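You operate a simulated robot arm through the tools that you are given. There is no shell and no other tool. Be economical: measure what you need, move in short steps, check, and stop when the job is done.

Carry out the task below with a simulated two-armed robot. There is one attempt and no reset: what you move stays moved.

## Task
Take the green-capped tube and leave it in the inside of the grey order tray. Take the short carton on the middle shelf of the parts rack and put it away on the low shelf of the cable table. Put the battery pack marked "half" from the start of the roller track on the blue lane and the battery pack labelled "flat" on the gap in the carton stack. Put the little box on the red tile. Put the spares box that says "clips" from the clear end of the packing bench on the green tile. Open the wide drawer. The order is free. Set down upright: short carton, battery pack, spares box.

It is judged by the outcome, as a careful person would: the job done as asked, and still so three seconds after it is handed in. It fails if anything else is knocked over, pushed out of place, dropped, spilled or broken.

## Robot
Two 7-joint arms with fingered hands on one trunk, on a base that drives. Base frame: it is fixed to the floor where the robot stands at the start and does not move with it; the origin is under the middle of the robot, x ahead of it, y to its left, z up. Readings come in m, rad, newtons and seconds.
The left shoulder is at the start at [0.053, 0.174, 1.066], the right one opposite. With the tool pointing down near the work surface each hand reaches from about 0.3 to 0.74 m from the robot's upright axis, wherever it stands, measured 20 degrees to its own side. Places, roughly: battery pack [-3.75, -9.75, 1]; blue lane (39x21 cm) [-2.72, -9.92, 0.88]; gap in the carton stack (18x18 cm) [-2.16, -9.58, 0.48]; green tile (18x18x3 cm) [-5.1, -9.7, 0.9]; green-capped tube [0.5, 0, 1.75]; inside of the grey order tray (23x28 cm) [0.54, 0.18, 0.9]; little box [-4, -9.75, 1]; low shelf of the cable table [0.6, -1.4, 0.3]; red tile (18x18x3 cm) [-6, -8, 0.9]; short carton [0.75, 0, 1]; spares box [-5.5, -9.75, 1]; wide drawer [-6, -7.6, 0.7]. Payload 3.8 kg a hand.
The tool frame of a hand sits at the grasp point between the pads (the TCP): z along the fingers, y along the line on which they close. The tips reach 0.026 m beyond it. The gripper opens to 0.132 m. The gripper's body begins 0.073 m behind the TCP. The gripper is a hand of 3 fingers: y runs from the thumb to the fingers, the wrist lies at [0, 0, -0.224] in the tool frame, and closing takes about 1.5 s.
Orientation is told as [roll, pitch, yaw] about the base's x, y, z axes, in that order, counted from this pose: with the fingers straight down and closing along the base's y, the tool's x points along the base's -x, its y along +y and its z along -z.

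## Interface
- The arms move only by the tool jog_arm. It takes "left_targets", "right_targets" or both (then of equal length, played together; a hand with none holds still); each is a list of rows, each a list of 3 entries, a list of its own where there are three numbers: the shift along the base's x, y, z in units of 150 mm (1.0 is 150 mm), then the turn, a rotation vector about the base's x, y, z in units of 60 degrees (1.0 is 60 degrees), then the opening in per cent of the stroke, from 0 (shut) to 100 (fully open). In form: [[[tx, ty, tz], [ax, ay, az], gripper], ...]. A call has 1 to 12 rows; each row is the pose to reach, as a shift and turn from the pose commanded when the call began. A call with a number of a shift or a turn outside -1 to 1 is refused whole. A row lasts 0.2 s, in which the tool goes at most 0.05 m and 0.15 rad; a call with a longer step from one row to the next is refused whole, and so is a gripper value outside its range. A pose out of reach is approached as far as the arm can. The call stops where the force on the tool passes 40 N (or 10 N more than at its start, if that is more) or the arm is blocked; 0.2 s more then pass. The fingers move at their own pace (about 0.108 m/s each) and stop on an object; they squeeze with about 23 N. The grip force told is the motor's: it shows also when the fingers shut on nothing. Time passes only in rows, and 0.2 s behind the last, so rows that repeat a pose let the fingers close. The reply holds the time, the measured pose of the TCP, the force on the tool along the base axes, the opening and the grip force, in the units named above and with some noise, with the torque about the TCP (base axes, N m) and any sound that the robot's microphone picked up.
- Cameras (640 x 400 px; columns grow to the right, rows downward): "scene" is now at [0.1618, 0.0123, 1.0106]; the picture's right is [0.17, -0.99, 0.00], its down [0.39, 0.07, -0.92] and it looks along [0.90, 0.15, 0.40] (base axes); focal length 214 px, centre (320, 200). "left" rides on the left gripper at [-0.061, 0.003, -0.092] in its tool frame; the picture's right is [-0.05, -1.00, 0.00], its down [0.83, -0.04, -0.55] and it looks along [0.55, -0.03, 0.83] (tool axes); focal length 230 px, centre (320, 200). "right" rides on the right gripper at [0.061, 0.003, -0.092] in its tool frame; the picture's right is [-0.05, 1.00, 0.00], its down [-0.83, -0.04, -0.55] and it looks along [-0.55, -0.03, 0.83] (tool axes); focal length 230 px, centre (320, 200). There is no depth. A picture from a camera that has moved, and an enlarged one, comes with that camera's place and axes in the base frame and with its lens.
- get_image(camera): a new picture of that camera. No time passes.
- move_column(by): slides the trunk up (or, below 0, down) by that many m; the arms and the scene camera ride with it, the base frame stays. It gives what a move gives, with no picture.
- base_move(legs): drives the robot by 1 to 6 legs, each [ahead, left, turn to the left] in m, m and rad, along the robot's own axes; the way and the turn of a leg run together, so that a leg with both is an arc; at most 1.5 m and 3.142 rad a leg. The arms and the cameras ride along, it lands a little off, and it stops where it bumps. It gives what a move gives.
- set_grasp(shape, hand): the hand has 3 fingers and takes this shape, open, in about a second: jaw (thumb against the fingers, like two jaws); tri (thumb and two fingers); tip (a fingertip pinch); poke (one finger out to press); point (the index stretched); flat (the hand flat); cup (the hand cupped); fist (a fist). The gripper value then closes the fingers along that shape, each until it touches; the sizes above hold for jaw. It gives what a move gives, with no picture.
- aim_head(pan, tilt): turns the head with the scene camera to pan (to the left, within 1.047 rad either way) and tilt (down, from -0.506 to 1.204), counted from straight ahead of the robot. It gives what a move gives.
- zoom(camera, box): a new picture of the part [left, top, right, bottom] of that camera's present view, enlarged. No time passes.
- hand_in(): hands the job in; it is judged then, once.

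Go step by step. Nothing tells you exact positions but the pictures and the camera data: compare them with the known pose of the tool, close in by small moves and look again before you grip or let go. The budget is 196 turns and 192 pictures, counting those below and the enlarged ones. Unless the task says otherwise, let go and move clear before handing in.

The tools are called after "Emit:" as a command line: name --argument value ..., lists and objects as JSON in quotes. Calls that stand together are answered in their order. jog_arm: Moves the arms, as the interface text tells. Its arguments: {"type":"object","properties":{"left_targets":{"type":"array"},"right_targets":{"type":"array"}},"required":[]} The other tools are called the same way: move_column (by) slides the trunk up or down; set_grasp (shape, hand) gives the hand a shape; base_move (legs) drives the base; aim_head (pan, tilt) turns the head that bears the scene camera; get_image (camera) takes a picture; zoom (camera, box) takes an enlarged picture of a part of a camera's view; hand_in () hands the job in.

At the start:

```text
time_s: 0.0
left_position: [0.5184, 0.2307, 1.0024]
left_tcp_rot: [0.001, -0.006, 0.001]
left_ft_force: [-0.4, -0.3, 0.7]
left_ft_torque: [0.01, -0.03, -0.02]
left_grip_width: 0.1317
left_grip_force: 0.0
left_shape: jaw
right_position: [0.3544, -0.0903, 1.0029]
right_tcp_rot: [0.001, -0.006, 0.0]
right_ft_force: [-0.1, 0.7, 0.0]
right_ft_torque: [0.04, 0.01, 0.0]
right_grip_width: 0.1317
right_grip_force: 0.1
right_shape: jaw
trunk travel left (down, up): [-0.375, 0.107]
robot x, y, heading: [0.0035, 0.0007, -0.002]
head pan, tilt: [0.169, -0.405]
```

scene: 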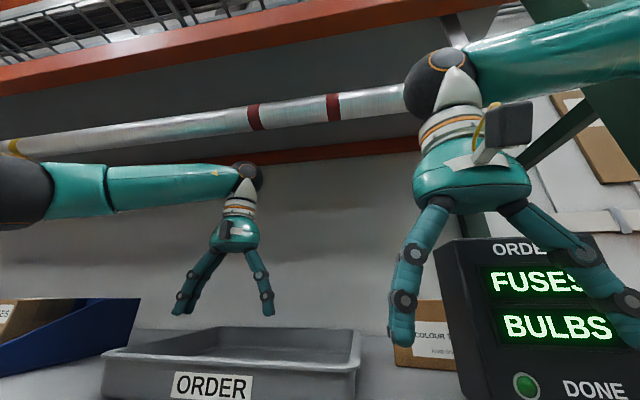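
right: 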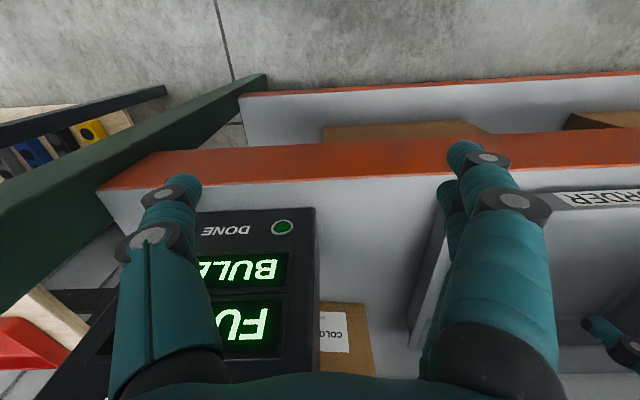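
left: 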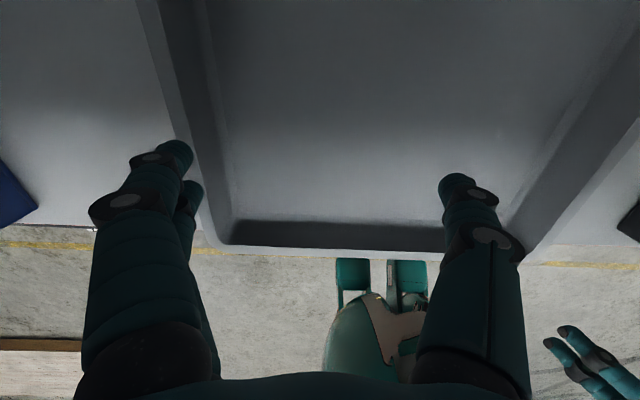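

I see the parts rack with the order tray in front and a long silver tube across above. I'll look around first to find the tube, the short carton and the cable table.

Emit:
aim_head --pan 0.0 --tilt -0.5

Emit:
get_image --camera "scene"

Emit:
aim_head --pan 0.0 --tilt 0.3

Emit:
get_image --camera "scene"

Emit:
aim_head --pan -1.0 --tilt 0.3

Emit:
get_image --camera "scene"

```text
time_s: 0.7
left_position: [0.5186, 0.2286, 1.0031]
left_tcp_rot: [-0.001, -0.005, 0.001]
left_ft_force: [-0.6, 0.1, 0.5]
left_ft_torque: [0.0, -0.02, 0.0]
left_grip_width: 0.1319
left_grip_force: 0.0
left_shape: jaw
right_position: [0.3571, -0.0901, 1.002]
right_tcp_rot: [0.0, -0.007, -0.003]
right_ft_force: [0.6, -0.2, -0.3]
right_ft_torque: [0.01, 0.0, 0.02]
right_grip_width: 0.132
right_grip_force: 0.1
right_shape: jaw
trunk travel left (down, up): [-0.375, 0.107]
robot x, y, heading: [-0.0012, -0.0013, 0.003]
head pan, tilt: [0.0, -0.499]
```

```text
188 pictures are left
camera scene: at [0.1572, 0.0003, 1.0171], right [0.0, -1.0, 0.0], down [0.48, 0.0, -0.88], along [0.88, 0.0, 0.48], focal length 214 px, centre (320, 200)
```

scene: 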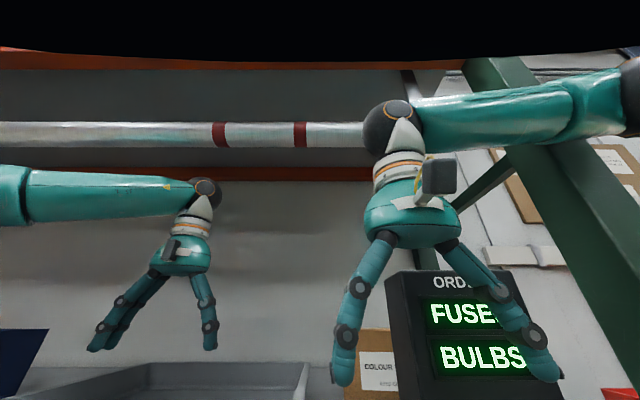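

```text
time_s: 1.8
left_position: [0.5176, 0.2288, 1.0033]
left_tcp_rot: [0.0, -0.004, -0.001]
left_ft_force: [0.1, -0.3, -0.8]
left_ft_torque: [0.0, 0.03, 0.01]
left_grip_width: 0.1318
left_grip_force: 0.1
left_shape: jaw
right_position: [0.3556, -0.0899, 1.0032]
right_tcp_rot: [0.0, -0.007, -0.003]
right_ft_force: [-0.3, -0.8, 1.0]
right_ft_torque: [-0.01, 0.01, -0.05]
right_grip_width: 0.132
right_grip_force: 0.1
right_shape: jaw
trunk travel left (down, up): [-0.375, 0.107]
robot x, y, heading: [0.0006, -0.0011, -0.001]
head pan, tilt: [0.0, 0.3]
```

```text
187 pictures are left
camera scene: at [0.1838, 0.0001, 0.9497], right [0.0, -1.0, 0.0], down [-0.29, 0.0, -0.96], along [0.96, 0.0, -0.29], focal length 214 px, centre (320, 200)
```

scene: 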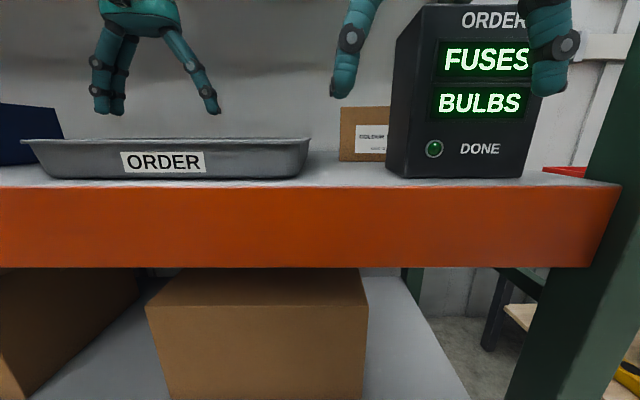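

```text
time_s: 3.1
left_position: [0.518, 0.2286, 1.0024]
left_tcp_rot: [0.0, -0.005, -0.001]
left_ft_force: [-0.1, -0.4, 0.1]
left_ft_torque: [-0.01, -0.03, -0.04]
left_grip_width: 0.1321
left_grip_force: 0.1
left_shape: jaw
right_position: [0.3555, -0.0897, 1.0016]
right_tcp_rot: [0.0, -0.008, -0.001]
right_ft_force: [-0.6, 0.5, 0.1]
right_ft_torque: [-0.01, 0.06, -0.02]
right_grip_width: 0.1321
right_grip_force: 0.1
right_shape: jaw
trunk travel left (down, up): [-0.375, 0.107]
robot x, y, heading: [-0.0029, -0.0009, 0.004]
head pan, tilt: [-1.0, 0.3]
```

```text
186 pictures are left
camera scene: at [0.1409, -0.0784, 0.9493], right [-0.84, -0.54, -0.01], down [-0.15, 0.25, -0.96], along [0.52, -0.8, -0.29], focal length 214 px, centre (320, 200)
```

scene: 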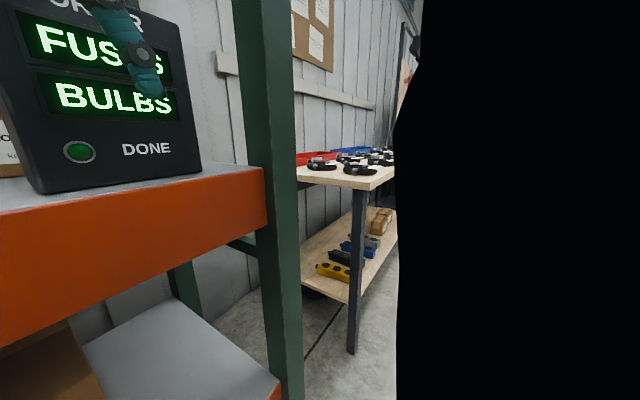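

The tray and a small labelled carton are on the middle shelf; the tube must be on the upper shelf. I'll back up to see the whole rack.

Emit:
base_move --legs '[[-0.9, 0, 0]]'

Emit:
aim_head --pan 0.0 --tilt -0.3

Emit:
get_image --camera "scene"

```text
time_s: 7.8
left_position: [-0.3529, 0.2287, 0.9994]
left_tcp_rot: [0.0, 0.0, -0.017]
left_ft_force: [0.0, 0.1, -0.7]
left_ft_torque: [-0.02, 0.0, 0.02]
left_grip_width: 0.132
left_grip_force: 0.0
left_shape: jaw
right_position: [-0.5226, -0.0875, 0.9998]
right_tcp_rot: [0.001, 0.001, -0.018]
right_ft_force: [0.9, 0.0, 0.1]
right_ft_torque: [0.01, -0.03, 0.01]
right_grip_width: 0.1318
right_grip_force: 0.0
right_shape: jaw
trunk travel left (down, up): [-0.375, 0.107]
robot x, y, heading: [-0.8799, 0.0095, -0.017]
head pan, tilt: [-1.0, 0.3]
```

```text
time_s: 9.0
left_position: [-0.3527, 0.2282, 1.0001]
left_tcp_rot: [0.0, -0.001, -0.018]
left_ft_force: [0.7, 0.0, -0.3]
left_ft_torque: [0.0, 0.0, 0.03]
left_grip_width: 0.1317
left_grip_force: 0.0
left_shape: jaw
right_position: [-0.5226, -0.0882, 1.0]
right_tcp_rot: [0.0, 0.0, -0.018]
right_ft_force: [0.0, 0.5, -0.9]
right_ft_torque: [0.02, 0.01, 0.01]
right_grip_width: 0.1318
right_grip_force: 0.0
right_shape: jaw
trunk travel left (down, up): [-0.375, 0.107]
robot x, y, heading: [-0.8811, 0.0055, -0.012]
head pan, tilt: [0.0, -0.3]
```

```text
185 pictures are left
camera scene: at [-0.7065, 0.005, 1.0017], right [-0.02, -1.0, 0.0], down [0.3, -0.01, -0.96], along [0.96, -0.02, 0.3], focal length 214 px, centre (320, 200)
```

scene: 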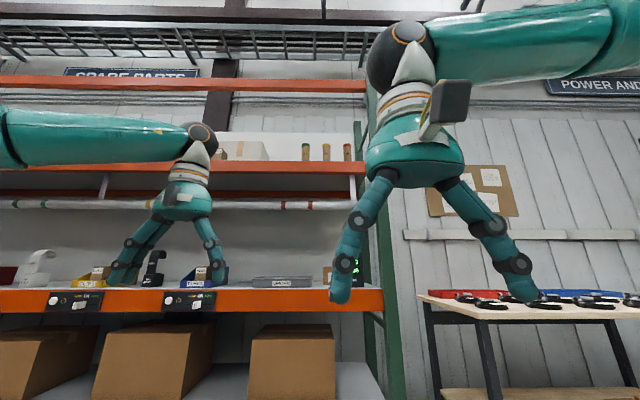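

Three little upright tubes stand on the upper shelf. I'll zoom in on them and on the middle shelf.

Emit:
zoom --camera "scene" --box '[210, 120, 380, 226]'

Emit:
zoom --camera "scene" --box '[210, 220, 390, 332]'

Emit:
zoom --camera "scene" --box '[0, 220, 240, 370]'

```text
3.76 times, centred on (295, 173) of scene
camera zoom: at [-0.7065, 0.005, 1.0017], right [-0.02, -1.0, 0.0], down [0.3, -0.01, -0.96], along [0.96, -0.02, 0.3], focal length 807 px, centre (414, 302)
```

zoom: 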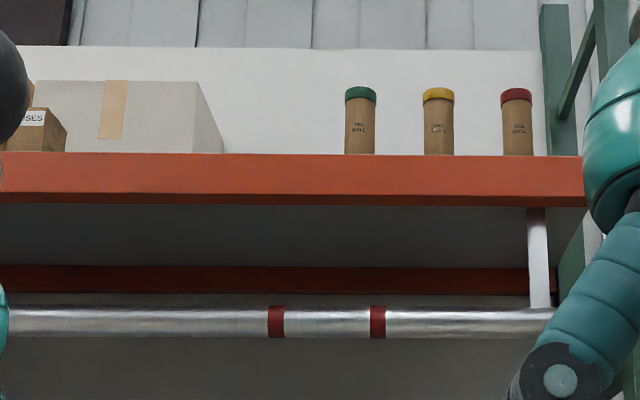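

```text
3.56 times, centred on (300, 276) of scene
camera zoom: at [-0.7065, 0.005, 1.0017], right [-0.02, -1.0, 0.0], down [0.3, -0.01, -0.96], along [0.96, -0.02, 0.3], focal length 763 px, centre (391, -70)
```

zoom: 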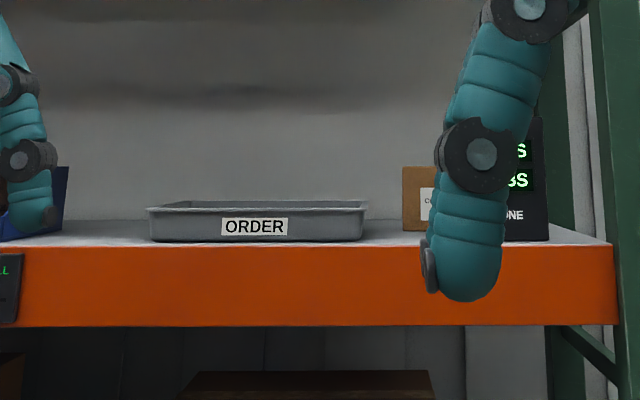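

```text
2.67 times, centred on (120, 295) of scene
camera zoom: at [-0.7065, 0.005, 1.0017], right [-0.02, -1.0, 0.0], down [0.3, -0.01, -0.96], along [0.96, -0.02, 0.3], focal length 572 px, centre (853, -53)
```

zoom: 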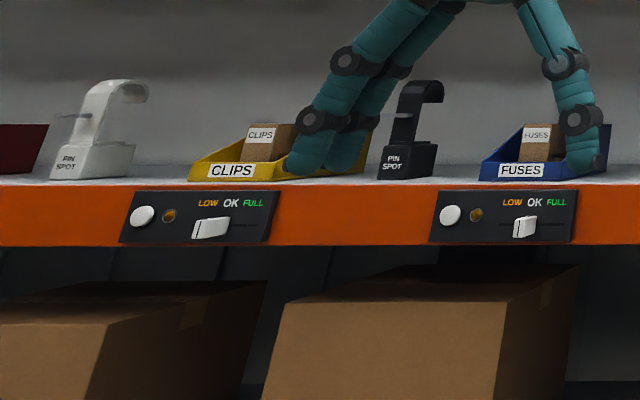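

The green-capped tube is at about [0.5, 0.07, 1.70], upright with neighbours 0.13 m apart. I'll turn the left tool to point forward while I'm clear of the rack.

Emit:
jog_arm --left_targets '[[[0, 0, 0.12], [0, -0.125, 0], 100], [[0, 0, 0.25], [0, -0.25, 0], 100], [[0, 0, 0.37], [0, -0.375, 0], 100], [[0, 0, 0.5], [0, -0.5, 0], 100], [[0, 0, 0.62], [0, -0.625, 0], 100], [[0, 0, 0.75], [0, -0.75, 0], 100], [[0, 0, 0.87], [0, -0.875, 0], 100], [[0, 0, 1], [0, -1, 0], 100]]'

Emit:
jog_arm --left_targets '[[[0, 0, 0.25], [0, -0.125, 0], 100], [[0, 0, 0.5], [0, -0.25, 0], 100], [[0, 0, 0.75], [0, -0.375, 0], 100], [[0, 0, 1], [0, -0.5, 0], 100]]'

Emit:
move_column --by 0.107

Emit:
jog_arm --left_targets '[[[0, -0.15, 0.25], [0, 0, 0], 100], [[0, -0.3, 0.5], [0, 0, 0], 100], [[0, -0.45, 0.75], [0, 0, 0], 100], [[0, -0.6, 1], [0, 0, 0], 100]]'

Emit:
aim_head --pan 0.0 --tilt -0.4

Emit:
get_image --camera "scene"

Emit:
get_image --camera "left"

```text
time_s: 10.8
left_position: [-0.3543, 0.2291, 1.1501]
left_tcp_rot: [0.029, -1.05, -0.036]
left_ft_force: [0.3, 0.1, -0.7]
left_ft_torque: [0.01, 0.0, 0.0]
left_grip_width: 0.1319
left_grip_force: 0.1
left_shape: jaw
right_position: [-0.5202, -0.0877, 1.0008]
right_tcp_rot: [0.0, 0.0, -0.017]
right_ft_force: [0.3, 0.4, -0.4]
right_ft_torque: [0.02, 0.0, -0.01]
right_grip_width: 0.1321
right_grip_force: 0.1
right_shape: jaw
trunk travel left (down, up): [-0.375, 0.107]
robot x, y, heading: [-0.8813, 0.005, -0.019]
head pan, tilt: [0.0, -0.3]
```

```text
time_s: 11.8
left_position: [-0.3534, 0.2301, 1.3003]
left_tcp_rot: [1.674, -1.554, -1.674]
left_ft_force: [-0.3, -0.1, -0.4]
left_ft_torque: [0.02, -0.03, 0.0]
left_grip_width: 0.1319
left_grip_force: 0.1
left_shape: jaw
right_position: [-0.5212, -0.0882, 1.0003]
right_tcp_rot: [0.0, 0.0, -0.018]
right_ft_force: [0.4, 0.5, -0.6]
right_ft_torque: [-0.01, 0.04, -0.02]
right_grip_width: 0.1318
right_grip_force: 0.2
right_shape: jaw
trunk travel left (down, up): [-0.375, 0.107]
robot x, y, heading: [-0.8845, 0.0074, -0.018]
head pan, tilt: [0.0, -0.3]
```

```text
time_s: 13.2
left_position: [-0.3521, 0.2292, 1.4052]
left_tcp_rot: [1.419, -1.551, -1.42]
left_ft_force: [0.2, 0.2, 0.0]
left_ft_torque: [-0.02, -0.03, -0.03]
left_grip_width: 0.1319
left_grip_force: 0.1
left_shape: jaw
right_position: [-0.5211, -0.0888, 1.1053]
right_tcp_rot: [0.0, 0.002, -0.02]
right_ft_force: [0.8, -0.2, -0.3]
right_ft_torque: [-0.03, -0.02, 0.0]
right_grip_width: 0.1318
right_grip_force: 0.0
right_shape: jaw
trunk travel left (down, up): [-0.482, 0.0]
robot x, y, heading: [-0.881, 0.0089, -0.016]
head pan, tilt: [0.0, -0.3]
```

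```text
time_s: 14.2
left_position: [-0.3541, 0.1367, 1.5574]
left_tcp_rot: [1.578, -1.551, -1.577]
left_ft_force: [0.5, 0.1, -0.6]
left_ft_torque: [0.0, 0.03, 0.02]
left_grip_width: 0.1319
left_grip_force: 0.0
left_shape: jaw
right_position: [-0.5217, -0.0895, 1.1064]
right_tcp_rot: [0.001, -0.002, -0.017]
right_ft_force: [-0.4, -0.4, 0.0]
right_ft_torque: [0.01, 0.0, -0.01]
right_grip_width: 0.1319
right_grip_force: 0.1
right_shape: jaw
trunk travel left (down, up): [-0.482, 0.0]
robot x, y, heading: [-0.8827, 0.011, -0.012]
head pan, tilt: [0.0, -0.3]
```

```text
time_s: 14.9
left_position: [-0.3549, 0.1384, 1.5557]
left_tcp_rot: [1.567, -1.553, -1.566]
left_ft_force: [-0.3, 0.9, 0.1]
left_ft_torque: [0.01, -0.02, 0.0]
left_grip_width: 0.1321
left_grip_force: 0.2
left_shape: jaw
right_position: [-0.5222, -0.0886, 1.1063]
right_tcp_rot: [0.0, -0.001, -0.016]
right_ft_force: [-0.2, 0.3, 0.0]
right_ft_torque: [-0.02, -0.02, 0.01]
right_grip_width: 0.1318
right_grip_force: 0.0
right_shape: jaw
trunk travel left (down, up): [-0.482, 0.0]
robot x, y, heading: [-0.8872, 0.0107, -0.018]
head pan, tilt: [0.0, -0.4]
```

```text
181 pictures are left
camera scene: at [-0.6986, 0.005, 1.1498], right [-0.02, -1.0, 0.0], down [0.39, -0.01, -0.92], along [0.92, -0.02, 0.39], focal length 214 px, centre (320, 200)
```

scene: 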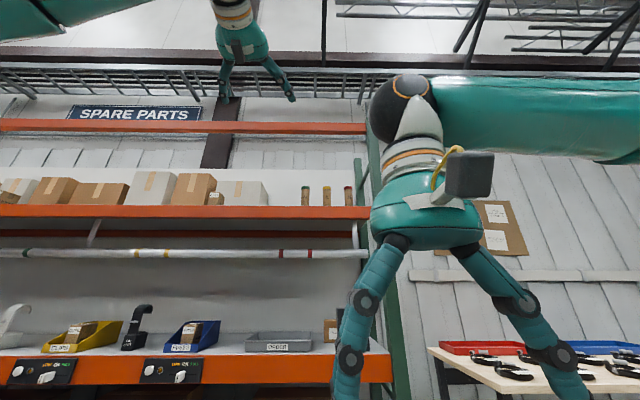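

```text
180 pictures are left
camera left: at [-0.4467, 0.141, 1.6175], right [0.0, -1.0, 0.03], down [-0.56, -0.03, -0.83], along [0.83, -0.02, -0.55], focal length 230 px, centre (320, 200)
```

left: 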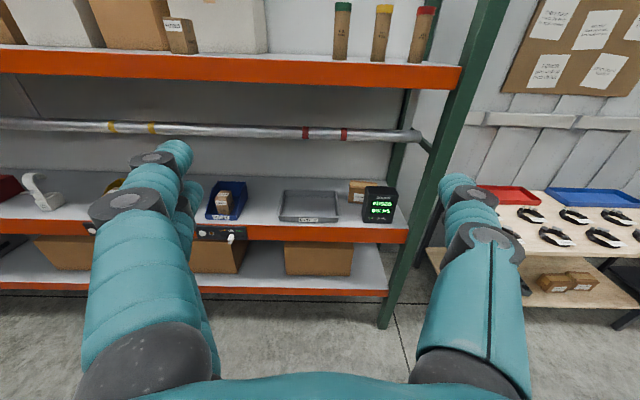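

The tube is at about [0.465, 0.07], standing on z≈1.585 with its top at 1.73. I'll raise the left hand to 1.67 and drive in to just short of it.

Emit:
jog_arm --left_targets '[[[0, -0.13, 0.25], [0, 0, 0], 85], [[0, -0.26, 0.5], [0, 0, 0], 85], [[0, -0.38, 0.76], [0, 0, 0], 85]]'

Emit:
base_move --legs '[[0.66, 0, 0.017]]'

Emit:
get_image --camera "scene"

Emit:
get_image --camera "left"

```text
time_s: 15.7
left_position: [-0.3549, 0.0796, 1.6723]
left_tcp_rot: [1.638, -1.55, -1.637]
left_ft_force: [0.2, -0.6, -0.1]
left_ft_torque: [0.0, 0.0, 0.03]
left_grip_width: 0.1125
left_grip_force: 0.0
left_shape: jaw
right_position: [-0.5217, -0.0891, 1.1087]
right_tcp_rot: [0.001, -0.001, -0.017]
right_ft_force: [-0.2, -0.4, -0.2]
right_ft_torque: [0.03, -0.04, 0.01]
right_grip_width: 0.1319
right_grip_force: 0.1
right_shape: jaw
trunk travel left (down, up): [-0.482, 0.0]
robot x, y, heading: [-0.8779, 0.0079, -0.021]
head pan, tilt: [0.0, -0.4]
```

```text
time_s: 19.3
left_position: [0.3017, 0.0913, 1.672]
left_tcp_rot: [1.614, -1.554, -1.593]
left_ft_force: [0.5, 0.9, -0.5]
left_ft_torque: [-0.02, 0.02, 0.0]
left_grip_width: 0.1125
left_grip_force: 0.1
left_shape: jaw
right_position: [0.1373, -0.0832, 1.1073]
right_tcp_rot: [-0.001, -0.002, 0.007]
right_ft_force: [0.2, 0.2, 0.3]
right_ft_torque: [0.03, 0.01, -0.01]
right_grip_width: 0.1318
right_grip_force: 0.1
right_shape: jaw
trunk travel left (down, up): [-0.482, 0.0]
robot x, y, heading: [-0.226, 0.0064, 0.005]
head pan, tilt: [0.0, -0.4]
```

```text
179 pictures are left
camera scene: at [-0.0416, 0.0054, 1.15], right [0.01, -1.0, 0.0], down [0.39, 0.0, -0.92], along [0.92, 0.01, 0.39], focal length 214 px, centre (320, 200)
```

scene: 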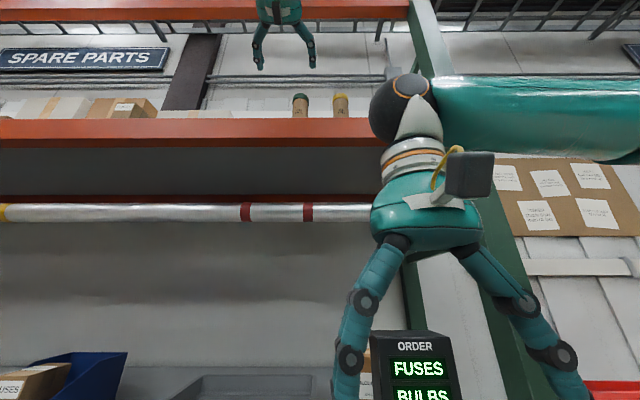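

```text
178 pictures are left
camera left: at [0.2087, 0.091, 1.7329], right [0.02, -1.0, 0.03], down [-0.55, -0.04, -0.83], along [0.83, 0.0, -0.55], focal length 230 px, centre (320, 200)
```

left: 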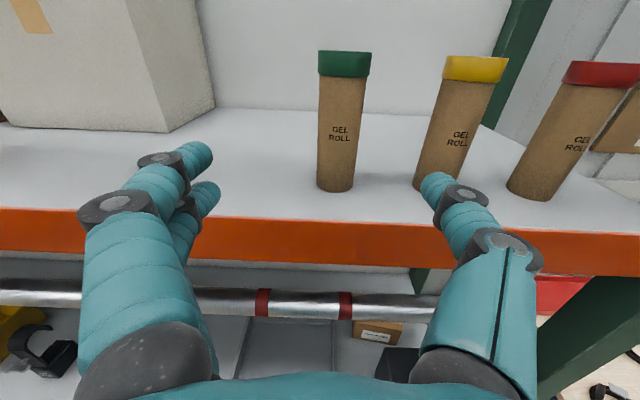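

The tube's centre is about [0.476, 0.074]; the left TCP is at [0.302, 0.091, 1.672]. I'll line up in y and move in.

Emit:
jog_arm --left_targets '[[[0.1, -0.06, 0], [0, 0, 0], 85], [[0.3, -0.115, 0], [0, 0, 0], 85], [[0.5, -0.115, 0], [0, 0, 0], 85], [[0.7, -0.115, 0], [0, 0, 0], 85]]'

Emit:
get_image --camera "left"

```text
time_s: 20.3
left_position: [0.4064, 0.0697, 1.6696]
left_tcp_rot: [1.694, -1.551, -1.673]
left_ft_force: [-0.4, -0.6, 0.4]
left_ft_torque: [0.03, 0.01, 0.03]
left_grip_width: 0.1122
left_grip_force: 0.1
left_shape: jaw
right_position: [0.138, -0.0846, 1.1068]
right_tcp_rot: [0.002, 0.001, 0.006]
right_ft_force: [-0.4, -0.5, 0.5]
right_ft_torque: [0.01, 0.01, 0.0]
right_grip_width: 0.132
right_grip_force: 0.0
right_shape: jaw
trunk travel left (down, up): [-0.482, 0.0]
robot x, y, heading: [-0.2234, 0.006, 0.0]
head pan, tilt: [0.0, -0.4]
```

```text
177 pictures are left
camera left: at [0.3132, 0.0703, 1.7317], right [0.02, -1.0, 0.03], down [-0.55, -0.04, -0.83], along [0.83, 0.0, -0.55], focal length 230 px, centre (320, 200)
```

left: 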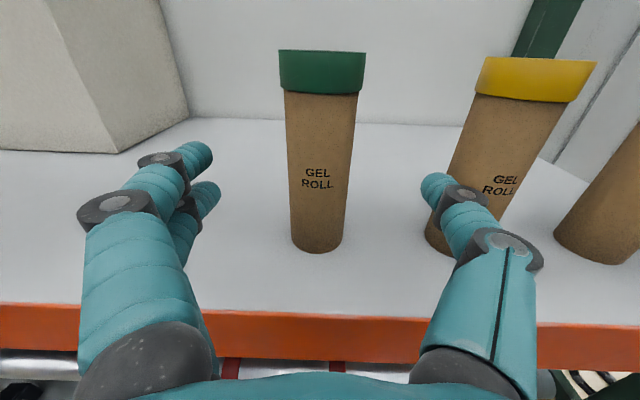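

Centred. I'll move in the last 0.07 m and close.

Emit:
jog_arm --left_targets '[[[0.15, 0, 0], [0, 0, 0], 85], [[0.3, 0, 0], [0, 0, 0], 85], [[0.46, 0.02, 0], [0, 0, 0], 85], [[0.46, 0.02, 0], [0, 0, 0], 0], [[0.46, 0.02, 0], [0, 0, 0], 0], [[0.46, 0.02, 0], [0, 0, 0], 0], [[0.46, 0.02, 0], [0, 0, 0], 0], [[0.46, 0.02, 0], [0, 0, 0], 0]]'

Emit:
get_image --camera "left"

```text
time_s: 22.1
left_position: [0.437, 0.0845, 1.6431]
left_tcp_rot: [1.58, -1.553, -1.557]
left_ft_force: [0.0, -0.7, 0.2]
left_ft_torque: [0.01, -0.02, 0.0]
left_grip_width: 0.0001
left_grip_force: 22.5
left_shape: jaw
left hand out of reach, approached as far as the arm can: row 1, 2, 3, 4, 5, 6, 7, 8
right_position: [0.1377, -0.084, 1.1064]
right_tcp_rot: [-0.001, -0.002, 0.005]
right_ft_force: [0.2, 0.1, 0.2]
right_ft_torque: [-0.03, 0.02, 0.01]
right_grip_width: 0.1318
right_grip_force: 0.1
right_shape: jaw
trunk travel left (down, up): [-0.482, 0.0]
robot x, y, heading: [-0.2241, 0.0006, 0.008]
head pan, tilt: [0.0, -0.4]
```

```text
176 pictures are left
camera left: at [0.3433, 0.0848, 1.705], right [0.02, -1.0, 0.03], down [-0.55, -0.04, -0.83], along [0.83, 0.0, -0.55], focal length 230 px, centre (320, 200)
```

left: 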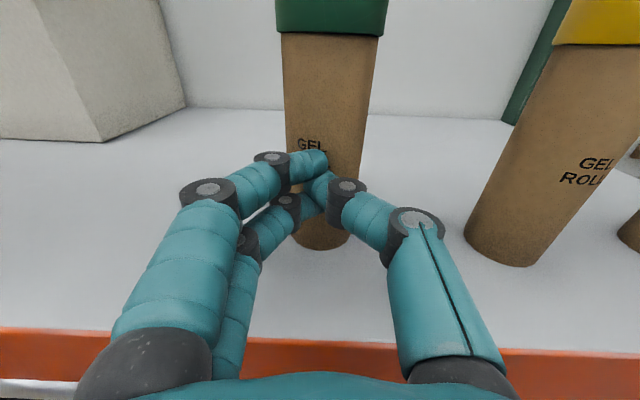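

The arm ran out of reach and the fingers shut just in front of the tube, which still stands. I'll back off, open, and drive the base closer.

Emit:
jog_arm --left_targets '[[[-0.2, 0, 0.1], [0, 0, 0], 0], [[-0.5, 0, 0.18], [0, 0, 0], 0], [[-0.7, 0, 0.18], [0, 0, 0], 0], [[-0.7, 0, 0.18], [0, 0, 0], 85], [[-0.7, 0, 0.18], [0, 0, 0], 85], [[-0.7, 0, 0.18], [0, 0, 0], 85], [[-0.7, 0, 0.18], [0, 0, 0], 85]]'

Emit:
base_move --legs '[[0.09, 0, 0]]'

Emit:
get_image --camera "left"

```text
time_s: 23.7
left_position: [0.331, 0.0812, 1.6708]
left_tcp_rot: [1.581, -1.551, -1.556]
left_ft_force: [-0.3, 0.8, -0.3]
left_ft_torque: [0.04, -0.04, 0.0]
left_grip_width: 0.1119
left_grip_force: 0.1
left_shape: jaw
right_position: [0.1369, -0.0831, 1.1073]
right_tcp_rot: [-0.001, 0.0, 0.006]
right_ft_force: [0.3, -0.9, -0.1]
right_ft_torque: [0.01, -0.01, 0.01]
right_grip_width: 0.1321
right_grip_force: 0.0
right_shape: jaw
trunk travel left (down, up): [-0.482, 0.0]
robot x, y, heading: [-0.221, 0.004, 0.006]
head pan, tilt: [0.0, -0.4]
```

```text
time_s: 24.8
left_position: [0.4168, 0.0806, 1.6726]
left_tcp_rot: [1.691, -1.552, -1.67]
left_ft_force: [-0.2, -0.6, -0.5]
left_ft_torque: [-0.03, 0.05, 0.0]
left_grip_width: 0.1123
left_grip_force: 0.0
left_shape: jaw
right_position: [0.2253, -0.0834, 1.1071]
right_tcp_rot: [0.0, -0.002, 0.004]
right_ft_force: [0.0, 0.0, 0.4]
right_ft_torque: [0.01, 0.03, 0.01]
right_grip_width: 0.132
right_grip_force: 0.0
right_shape: jaw
trunk travel left (down, up): [-0.482, 0.0]
robot x, y, heading: [-0.1359, 0.0035, 0.003]
head pan, tilt: [0.0, -0.4]
```

```text
175 pictures are left
camera left: at [0.3247, 0.0809, 1.7331], right [0.02, -1.0, 0.03], down [-0.55, -0.04, -0.83], along [0.83, 0.0, -0.55], focal length 230 px, centre (320, 200)
```

left: 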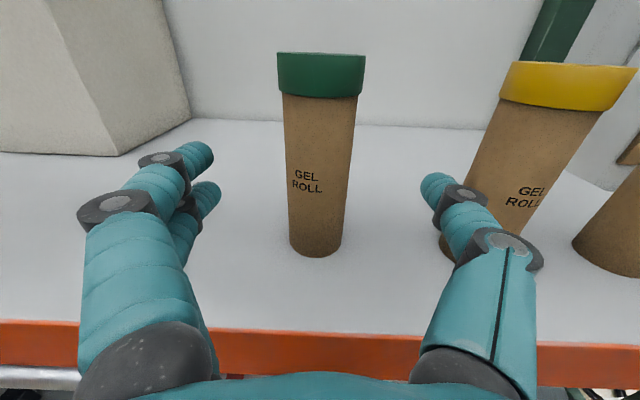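

Emit:
jog_arm --left_targets '[[[0.15, 0, 0], [0, 0, 0], 85], [[0.3, 0, 0], [0, 0, 0], 85], [[0.45, 0.01, 0], [0, 0, 0], 85]]'

Emit:
get_image --camera "left"

```text
time_s: 25.6
left_position: [0.4865, 0.0811, 1.671]
left_tcp_rot: [1.557, -1.551, -1.533]
left_ft_force: [0.0, 0.0, 1.2]
left_ft_torque: [0.02, 0.0, 0.03]
left_grip_width: 0.1121
left_grip_force: 0.1
left_shape: jaw
right_position: [0.2269, -0.0834, 1.106]
right_tcp_rot: [0.002, 0.0, 0.005]
right_ft_force: [0.9, -0.6, 0.1]
right_ft_torque: [0.03, -0.02, 0.01]
right_grip_width: 0.1318
right_grip_force: 0.0
right_shape: jaw
trunk travel left (down, up): [-0.482, 0.0]
robot x, y, heading: [-0.1312, 0.0054, 0.004]
head pan, tilt: [0.0, -0.4]
```

```text
174 pictures are left
camera left: at [0.3946, 0.0813, 1.7315], right [0.02, -1.0, 0.03], down [-0.55, -0.04, -0.83], along [0.83, 0.0, -0.56], focal length 230 px, centre (320, 200)
```

left: 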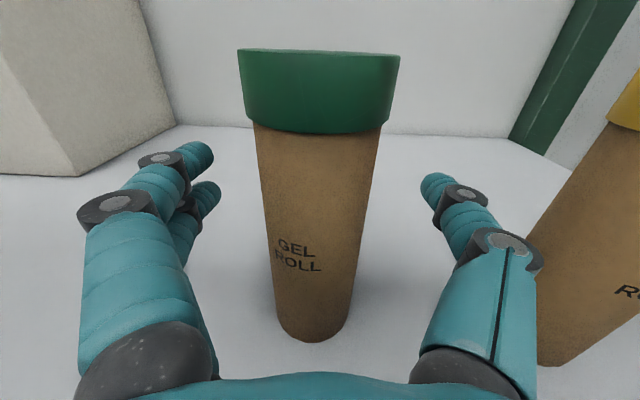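

The fingers straddle the tube; I'll close and lift.

Emit:
jog_arm --left_targets '[[[0, 0, 0], [0, 0, 0], 0], [[0, 0, 0], [0, 0, 0], 0], [[0, 0, 0], [0, 0, 0], 0], [[0, 0, 0], [0, 0, 0], 0], [[0, 0, 0], [0, 0, 0], 0], [[0, 0, 0], [0, 0, 0], 0], [[0, 0, 0], [0, 0, 0], 0], [[0, 0, 0.1], [0, 0, 0], 0], [[0, 0, 0.25], [0, 0, 0], 0]]'

Emit:
get_image --camera "left"

```text
time_s: 27.6
left_position: [0.4831, 0.0878, 1.6851]
left_tcp_rot: [1.589, -1.551, -1.566]
left_ft_force: [0.2, -0.4, -1.5]
left_ft_torque: [0.04, 0.03, 0.0]
left_grip_width: 0.0351
left_grip_force: 22.5
left_shape: jaw
left hand out of reach, approached as far as the arm can: row 8, 9
right_position: [0.226, -0.0824, 1.1069]
right_tcp_rot: [0.0, -0.001, 0.006]
right_ft_force: [-0.6, -0.1, -0.3]
right_ft_torque: [-0.01, 0.01, -0.03]
right_grip_width: 0.132
right_grip_force: 0.0
right_shape: jaw
trunk travel left (down, up): [-0.482, 0.0]
robot x, y, heading: [-0.1341, 0.0065, 0.003]
head pan, tilt: [0.0, -0.4]
```

```text
173 pictures are left
camera left: at [0.3897, 0.0883, 1.7456], right [0.02, -1.0, 0.03], down [-0.55, -0.04, -0.83], along [0.83, 0.0, -0.55], focal length 230 px, centre (320, 200)
```

left: 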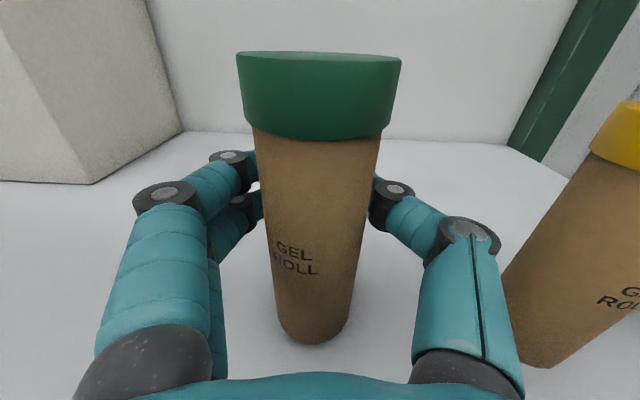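

The tube is held and lifted 14 mm clear. I'll drive straight back and look.

Emit:
base_move --legs '[[-0.45, 0, 0]]'

Emit:
get_image --camera "left"

```text
time_s: 30.4
left_position: [0.0381, 0.0817, 1.6829]
left_tcp_rot: [1.525, -1.554, -1.509]
left_ft_force: [-0.8, 0.3, -1.4]
left_ft_torque: [-0.01, 0.02, 0.02]
left_grip_width: 0.0352
left_grip_force: 23.1
left_shape: jaw
right_position: [-0.2216, -0.0877, 1.1074]
right_tcp_rot: [0.001, -0.001, -0.003]
right_ft_force: [-0.1, 0.2, 1.3]
right_ft_torque: [-0.02, -0.01, 0.01]
right_grip_width: 0.1317
right_grip_force: 0.1
right_shape: jaw
trunk travel left (down, up): [-0.482, 0.0]
robot x, y, heading: [-0.582, 0.0019, -0.005]
head pan, tilt: [0.0, -0.4]
```

```text
172 pictures are left
camera left: at [-0.0549, 0.0827, 1.7448], right [0.01, -1.0, 0.03], down [-0.56, -0.04, -0.83], along [0.83, -0.01, -0.56], focal length 230 px, centre (320, 200)
```

left: 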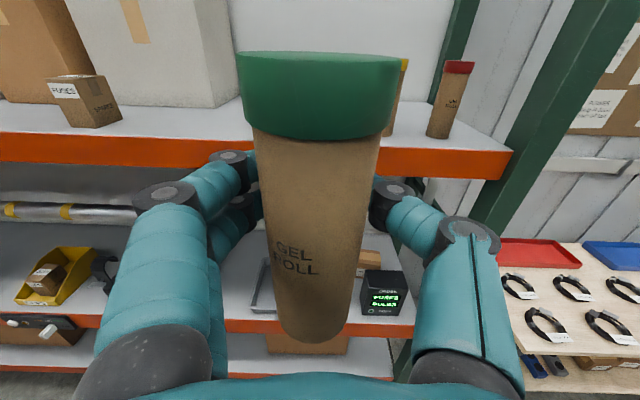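

The tube is held upright. Now I'll lower the left hand to about z 1.08, in front of the tray and clear of the rack.

Emit:
jog_arm --left_targets '[[[-0.1, 0.1, -0.25], [0, 0, 0], 0], [[-0.2, 0.2, -0.5], [0, 0, 0], 0], [[-0.3, 0.3, -0.75], [0, 0, 0], 0], [[-0.4, 0.4, -1], [0, 0, 0], 0]]'

Emit:
jog_arm --left_targets '[[[0, 0.08, -0.25], [0, 0, 0], 0], [[0, 0.15, -0.5], [0, 0, 0], 0], [[0, 0.22, -0.75], [0, 0, 0], 0], [[0, 0.3, -1], [0, 0, 0], 0]]'

Emit:
jog_arm --left_targets '[[[0, 0, -0.25], [0, 0, 0], 0], [[0, 0, -0.5], [0, 0, 0], 0], [[0, 0, -0.75], [0, 0, 0], 0], [[0, 0, -1], [0, 0, 0], 0]]'

Emit:
move_column --by -0.107

Emit:
aim_head --pan 0.0 --tilt 0.15

Emit:
get_image --camera "scene"

Emit:
get_image --camera "left"

```text
time_s: 31.4
left_position: [-0.0212, 0.1439, 1.5349]
left_tcp_rot: [1.55, -1.555, -1.534]
left_ft_force: [-0.1, -0.3, -2.4]
left_ft_torque: [0.03, 0.05, -0.06]
left_grip_width: 0.035
left_grip_force: 22.7
left_shape: jaw
right_position: [-0.2207, -0.0857, 1.1052]
right_tcp_rot: [-0.002, 0.001, -0.001]
right_ft_force: [0.7, 0.2, 0.1]
right_ft_torque: [-0.04, -0.02, 0.01]
right_grip_width: 0.1319
right_grip_force: 0.0
right_shape: jaw
trunk travel left (down, up): [-0.482, 0.0]
robot x, y, heading: [-0.5805, 0.0022, -0.0]
head pan, tilt: [0.0, -0.4]
```

```text
time_s: 32.4
left_position: [-0.0222, 0.1859, 1.3836]
left_tcp_rot: [1.59, -1.554, -1.572]
left_ft_force: [0.2, 0.5, -1.1]
left_ft_torque: [-0.01, -0.02, -0.02]
left_grip_width: 0.0348
left_grip_force: 23.2
left_shape: jaw
right_position: [-0.2204, -0.0852, 1.1063]
right_tcp_rot: [0.0, 0.0, -0.002]
right_ft_force: [-0.1, -0.8, -0.4]
right_ft_torque: [-0.03, 0.04, 0.01]
right_grip_width: 0.132
right_grip_force: 0.0
right_shape: jaw
trunk travel left (down, up): [-0.482, 0.0]
robot x, y, heading: [-0.5802, 0.0049, -0.001]
head pan, tilt: [0.0, -0.4]
```

```text
time_s: 33.4
left_position: [-0.0225, 0.1866, 1.2834]
left_tcp_rot: [1.505, -1.554, -1.489]
left_ft_force: [0.5, 0.4, -0.6]
left_ft_torque: [0.02, -0.02, 0.02]
left_grip_width: 0.0346
left_grip_force: 23.4
left_shape: jaw
left hand out of reach, approached as far as the arm can: row 3, 4
right_position: [-0.2213, -0.0865, 1.1055]
right_tcp_rot: [0.001, 0.001, -0.002]
right_ft_force: [-0.4, -0.1, -0.3]
right_ft_torque: [0.0, 0.0, -0.03]
right_grip_width: 0.132
right_grip_force: 0.0
right_shape: jaw
trunk travel left (down, up): [-0.482, 0.0]
robot x, y, heading: [-0.5833, 0.0017, -0.002]
head pan, tilt: [0.0, -0.4]
```

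```text
time_s: 34.7
left_position: [-0.0251, 0.1863, 1.1784]
left_tcp_rot: [1.606, -1.552, -1.59]
left_ft_force: [0.0, -0.2, -2.0]
left_ft_torque: [0.01, -0.02, -0.04]
left_grip_width: 0.0343
left_grip_force: 23.7
left_shape: jaw
right_position: [-0.2205, -0.0864, 1.001]
right_tcp_rot: [0.0, -0.002, -0.003]
right_ft_force: [0.8, -0.4, -0.1]
right_ft_torque: [-0.02, 0.0, 0.04]
right_grip_width: 0.1317
right_grip_force: 0.0
right_shape: jaw
trunk travel left (down, up): [-0.375, 0.107]
robot x, y, heading: [-0.5803, 0.0044, -0.008]
head pan, tilt: [0.0, -0.4]
```

```text
time_s: 35.7
left_position: [-0.0257, 0.1857, 1.1775]
left_tcp_rot: [1.56, -1.553, -1.544]
left_ft_force: [-0.5, -0.8, -1.1]
left_ft_torque: [0.02, 0.04, -0.01]
left_grip_width: 0.0344
left_grip_force: 22.8
left_shape: jaw
right_position: [-0.2214, -0.0854, 0.9989]
right_tcp_rot: [0.0, 0.0, -0.002]
right_ft_force: [0.6, 0.4, -0.9]
right_ft_torque: [0.01, 0.0, 0.01]
right_grip_width: 0.1318
right_grip_force: 0.0
right_shape: jaw
trunk travel left (down, up): [-0.375, 0.107]
robot x, y, heading: [-0.5807, 0.0014, -0.002]
head pan, tilt: [0.0, 0.15]
```

```text
171 pictures are left
camera scene: at [-0.3933, 0.0037, 0.962], right [0.0, -1.0, 0.0], down [-0.15, 0.0, -0.99], along [0.99, 0.0, -0.15], focal length 214 px, centre (320, 200)
```

scene: 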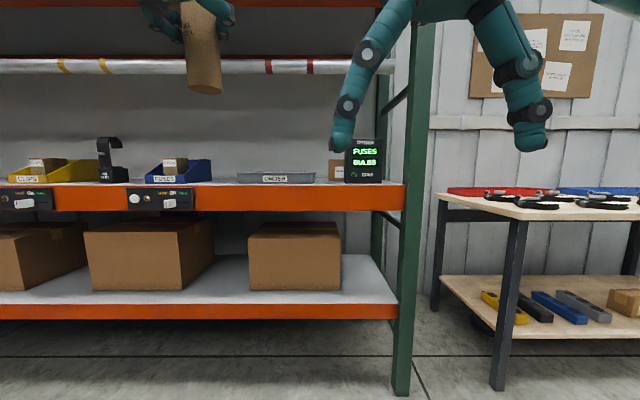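

```text
170 pictures are left
camera left: at [-0.1172, 0.1873, 1.2388], right [0.01, -1.0, 0.03], down [-0.55, -0.04, -0.83], along [0.83, -0.01, -0.56], focal length 230 px, centre (320, 200)
```

left: 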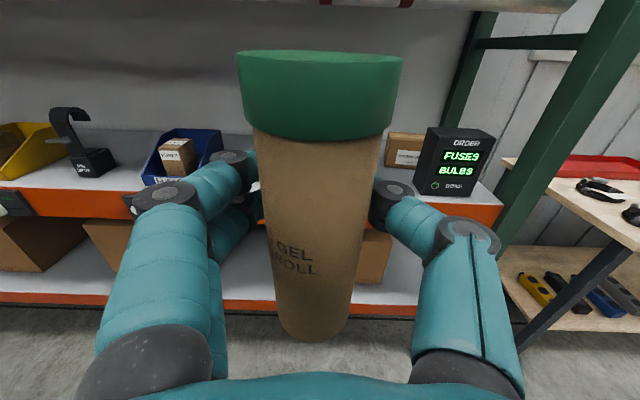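

The arm can't reach lower with the hand level, so I'll use the column. First I'll raise the right hand out of the way, lower the trunk some, and approach the tray.

Emit:
jog_arm --right_targets '[[[-0.05, 0, 0.25], [0, 0, 0], 100], [[-0.1, 0, 0.5], [0, 0, 0], 100], [[-0.15, 0, 0.75], [0, 0, 0], 100], [[-0.2, 0, 1], [0, 0, 0], 100]]'

Emit:
move_column --by -0.09

Emit:
base_move --legs '[[0.45, 0, 0]]'

Emit:
get_image --camera "scene"

Emit:
get_image --camera "left"

```text
time_s: 36.7
left_position: [-0.025, 0.1861, 1.1776]
left_tcp_rot: [1.608, -1.554, -1.591]
left_ft_force: [-0.7, 0.2, -1.3]
left_ft_torque: [-0.01, -0.01, 0.02]
left_grip_width: 0.0343
left_grip_force: 23.1
left_shape: jaw
right_position: [-0.2528, -0.0869, 1.1524]
right_tcp_rot: [-0.001, -0.002, -0.003]
right_ft_force: [0.7, 0.2, 0.1]
right_ft_torque: [0.02, 0.04, 0.02]
right_grip_width: 0.132
right_grip_force: 0.1
right_shape: jaw
trunk travel left (down, up): [-0.375, 0.107]
robot x, y, heading: [-0.5835, 0.005, 0.001]
head pan, tilt: [0.0, 0.15]
```

```text
time_s: 38.0
left_position: [-0.0243, 0.1855, 1.087]
left_tcp_rot: [1.667, -1.554, -1.654]
left_ft_force: [-0.1, -0.1, -0.9]
left_ft_torque: [-0.05, -0.02, 0.02]
left_grip_width: 0.0345
left_grip_force: 22.3
left_shape: jaw
right_position: [-0.2515, -0.0871, 1.0597]
right_tcp_rot: [0.0, 0.0, -0.003]
right_ft_force: [0.6, 0.3, 0.3]
right_ft_torque: [0.03, 0.0, -0.02]
right_grip_width: 0.1319
right_grip_force: 0.1
right_shape: jaw
trunk travel left (down, up): [-0.285, 0.197]
robot x, y, heading: [-0.5845, 0.0025, 0.0]
head pan, tilt: [0.0, 0.15]
```

```text
time_s: 40.7
left_position: [0.4223, 0.188, 1.0879]
left_tcp_rot: [1.549, -1.553, -1.528]
left_ft_force: [0.3, 0.7, -1.6]
left_ft_torque: [-0.04, 0.02, 0.03]
left_grip_width: 0.0346
left_grip_force: 23.0
left_shape: jaw
right_position: [0.195, -0.0841, 1.0593]
right_tcp_rot: [0.001, -0.002, 0.001]
right_ft_force: [0.2, -0.5, -0.1]
right_ft_torque: [0.0, 0.01, 0.0]
right_grip_width: 0.1319
right_grip_force: 0.0
right_shape: jaw
trunk travel left (down, up): [-0.285, 0.197]
robot x, y, heading: [-0.1342, 0.0055, 0.002]
head pan, tilt: [0.0, 0.15]
```

```text
169 pictures are left
camera scene: at [0.0434, 0.0046, 0.8709], right [0.0, -1.0, 0.0], down [-0.15, 0.0, -0.99], along [0.99, 0.0, -0.15], focal length 214 px, centre (320, 200)
```

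scene: 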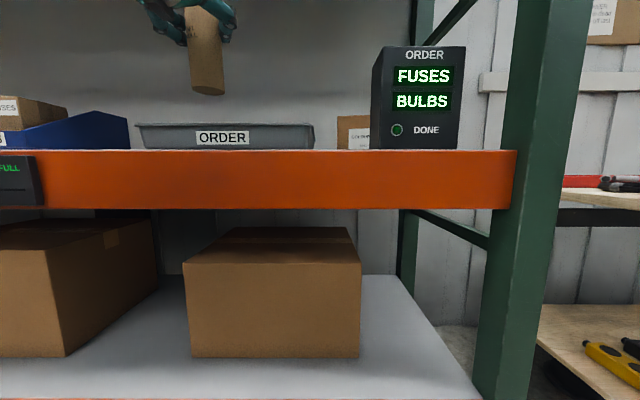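

```text
168 pictures are left
camera left: at [0.3282, 0.1895, 1.1486], right [0.02, -1.0, 0.03], down [-0.55, -0.04, -0.83], along [0.83, 0.0, -0.56], focal length 230 px, centre (320, 200)
```

left: 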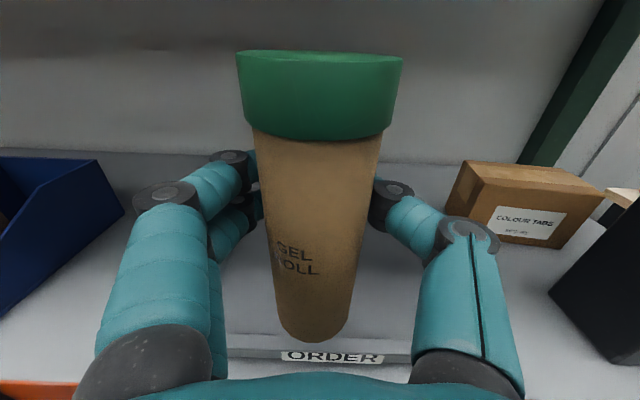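

The tube bottom is at z≈1.0, above the tray rim (0.945), and the tray is centred at y≈0.18. I'll move it in over the tray.

Emit:
jog_arm --left_targets '[[[0.2, 0, 0], [0, 0, 0], 0], [[0.4, 0, 0], [0, 0, 0], 0], [[0.6, 0, 0], [0, 0, 0], 0], [[0.75, 0, 0], [0, 0, 0], 0]]'

Emit:
get_image --camera "left"

Emit:
get_image --camera "scene"

```text
time_s: 41.7
left_position: [0.5323, 0.1889, 1.0869]
left_tcp_rot: [1.564, -1.555, -1.545]
left_ft_force: [-0.8, -0.3, -2.3]
left_ft_torque: [0.01, -0.02, 0.02]
left_grip_width: 0.0344
left_grip_force: 23.2
left_shape: jaw
right_position: [0.1942, -0.0854, 1.0596]
right_tcp_rot: [0.0, -0.001, 0.003]
right_ft_force: [0.4, 0.0, -0.2]
right_ft_torque: [0.01, 0.04, 0.01]
right_grip_width: 0.1316
right_grip_force: 0.1
right_shape: jaw
trunk travel left (down, up): [-0.285, 0.197]
robot x, y, heading: [-0.1412, 0.0022, 0.002]
head pan, tilt: [0.0, 0.15]
```

```text
167 pictures are left
camera left: at [0.4415, 0.1904, 1.1488], right [0.02, -1.0, 0.03], down [-0.55, -0.04, -0.83], along [0.83, 0.0, -0.55], focal length 230 px, centre (320, 200)
```

left: 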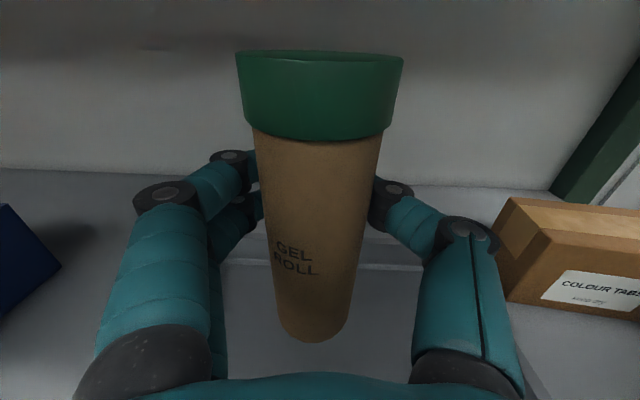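

```text
166 pictures are left
camera scene: at [0.0431, 0.0045, 0.8709], right [0.0, -1.0, 0.0], down [-0.15, 0.0, -0.99], along [0.99, 0.0, -0.15], focal length 214 px, centre (320, 200)
```

scene: 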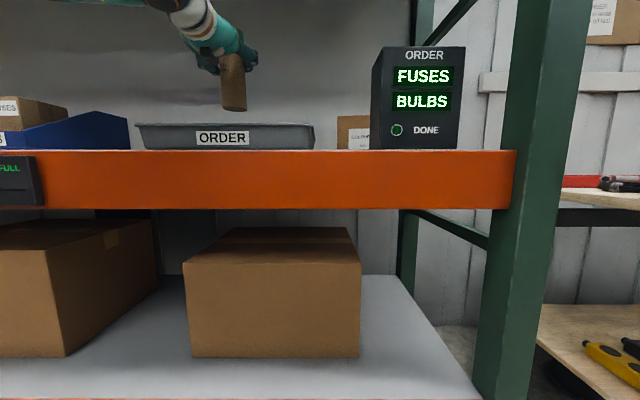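

Over the tray. I'll lower gently until it touches.

Emit:
jog_arm --left_targets '[[[0, 0, -0.15], [0, 0, 0], 0], [[0, 0, -0.3], [0, 0, 0], 0], [[0, 0, -0.42], [0, 0, 0], 0], [[0, 0, -0.5], [0, 0, 0], 0], [[0, 0, -0.54], [0, 0, 0], 0]]'

Emit:
get_image --camera "scene"

```text
time_s: 42.9
left_position: [0.5286, 0.1973, 1.0801]
left_tcp_rot: [1.493, -1.548, -1.48]
left_ft_force: [-0.4, 0.1, -1.2]
left_ft_torque: [0.0, 0.02, 0.01]
left_grip_width: 0.0342
left_grip_force: 23.1
left_shape: jaw
left hand out of reach, approached as far as the arm can: row 1, 2, 3, 4, 5
right_position: [0.1952, -0.0847, 1.0597]
right_tcp_rot: [0.002, 0.0, 0.001]
right_ft_force: [0.7, -0.3, -0.2]
right_ft_torque: [0.0, 0.01, -0.03]
right_grip_width: 0.1317
right_grip_force: 0.1
right_shape: jaw
trunk travel left (down, up): [-0.285, 0.197]
robot x, y, heading: [-0.1341, 0.0042, 0.001]
head pan, tilt: [0.0, 0.15]
```

```text
165 pictures are left
camera scene: at [0.0431, 0.0046, 0.8709], right [0.0, -1.0, 0.0], down [-0.15, 0.0, -0.99], along [0.99, 0.0, -0.15], focal length 214 px, centre (320, 200)
```

scene: 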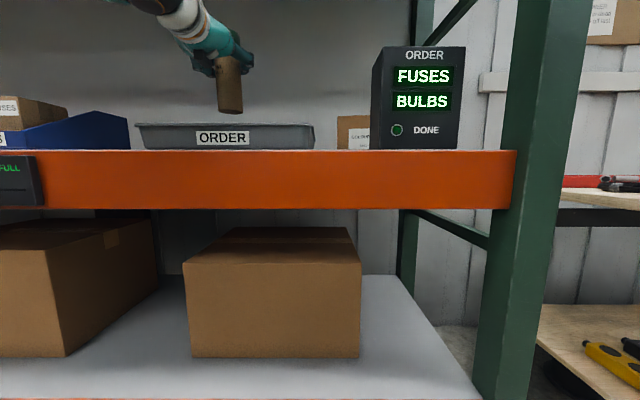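

Emit:
move_column --by -0.07

Emit:
get_image --camera "left"

Emit:
get_image --camera "scene"

```text
time_s: 43.9
left_position: [0.5293, 0.195, 1.0123]
left_tcp_rot: [1.622, -1.554, -1.6]
left_ft_force: [0.1, 0.2, -0.6]
left_ft_torque: [0.01, -0.01, -0.03]
left_grip_width: 0.034
left_grip_force: 23.0
left_shape: jaw
right_position: [0.1952, -0.0852, 0.9893]
right_tcp_rot: [0.0, -0.001, 0.003]
right_ft_force: [-0.5, -0.4, 0.5]
right_ft_torque: [0.02, -0.02, 0.01]
right_grip_width: 0.1322
right_grip_force: 0.1
right_shape: jaw
trunk travel left (down, up): [-0.215, 0.267]
robot x, y, heading: [-0.138, 0.0049, -0.001]
head pan, tilt: [0.0, 0.15]
```

```text
164 pictures are left
camera left: at [0.4369, 0.1959, 1.0731], right [0.02, -1.0, 0.03], down [-0.55, -0.04, -0.83], along [0.83, 0.0, -0.55], focal length 230 px, centre (320, 200)
```

left: 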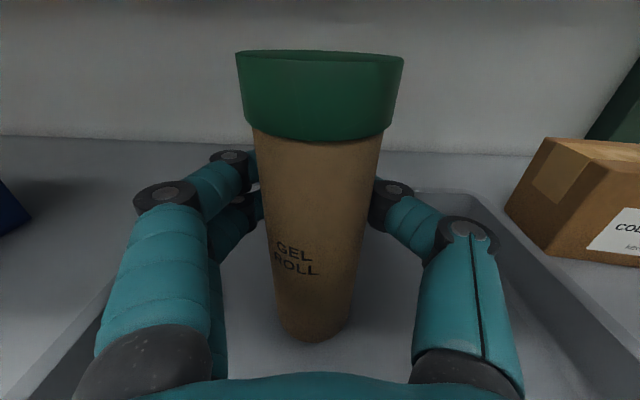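

```text
163 pictures are left
camera scene: at [0.0409, 0.0046, 0.8034], right [0.0, -1.0, 0.0], down [-0.15, 0.0, -0.99], along [0.99, 0.0, -0.15], focal length 214 px, centre (320, 200)
```

scene: 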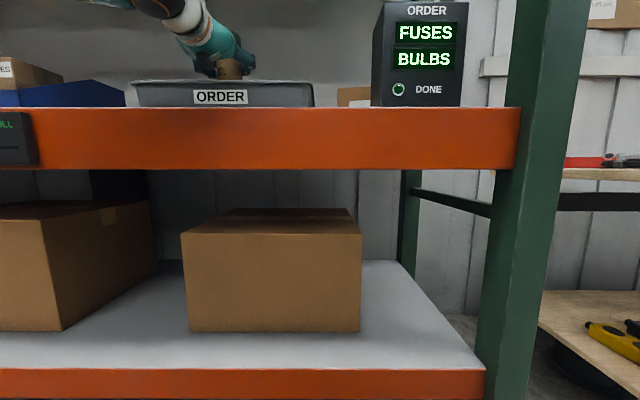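

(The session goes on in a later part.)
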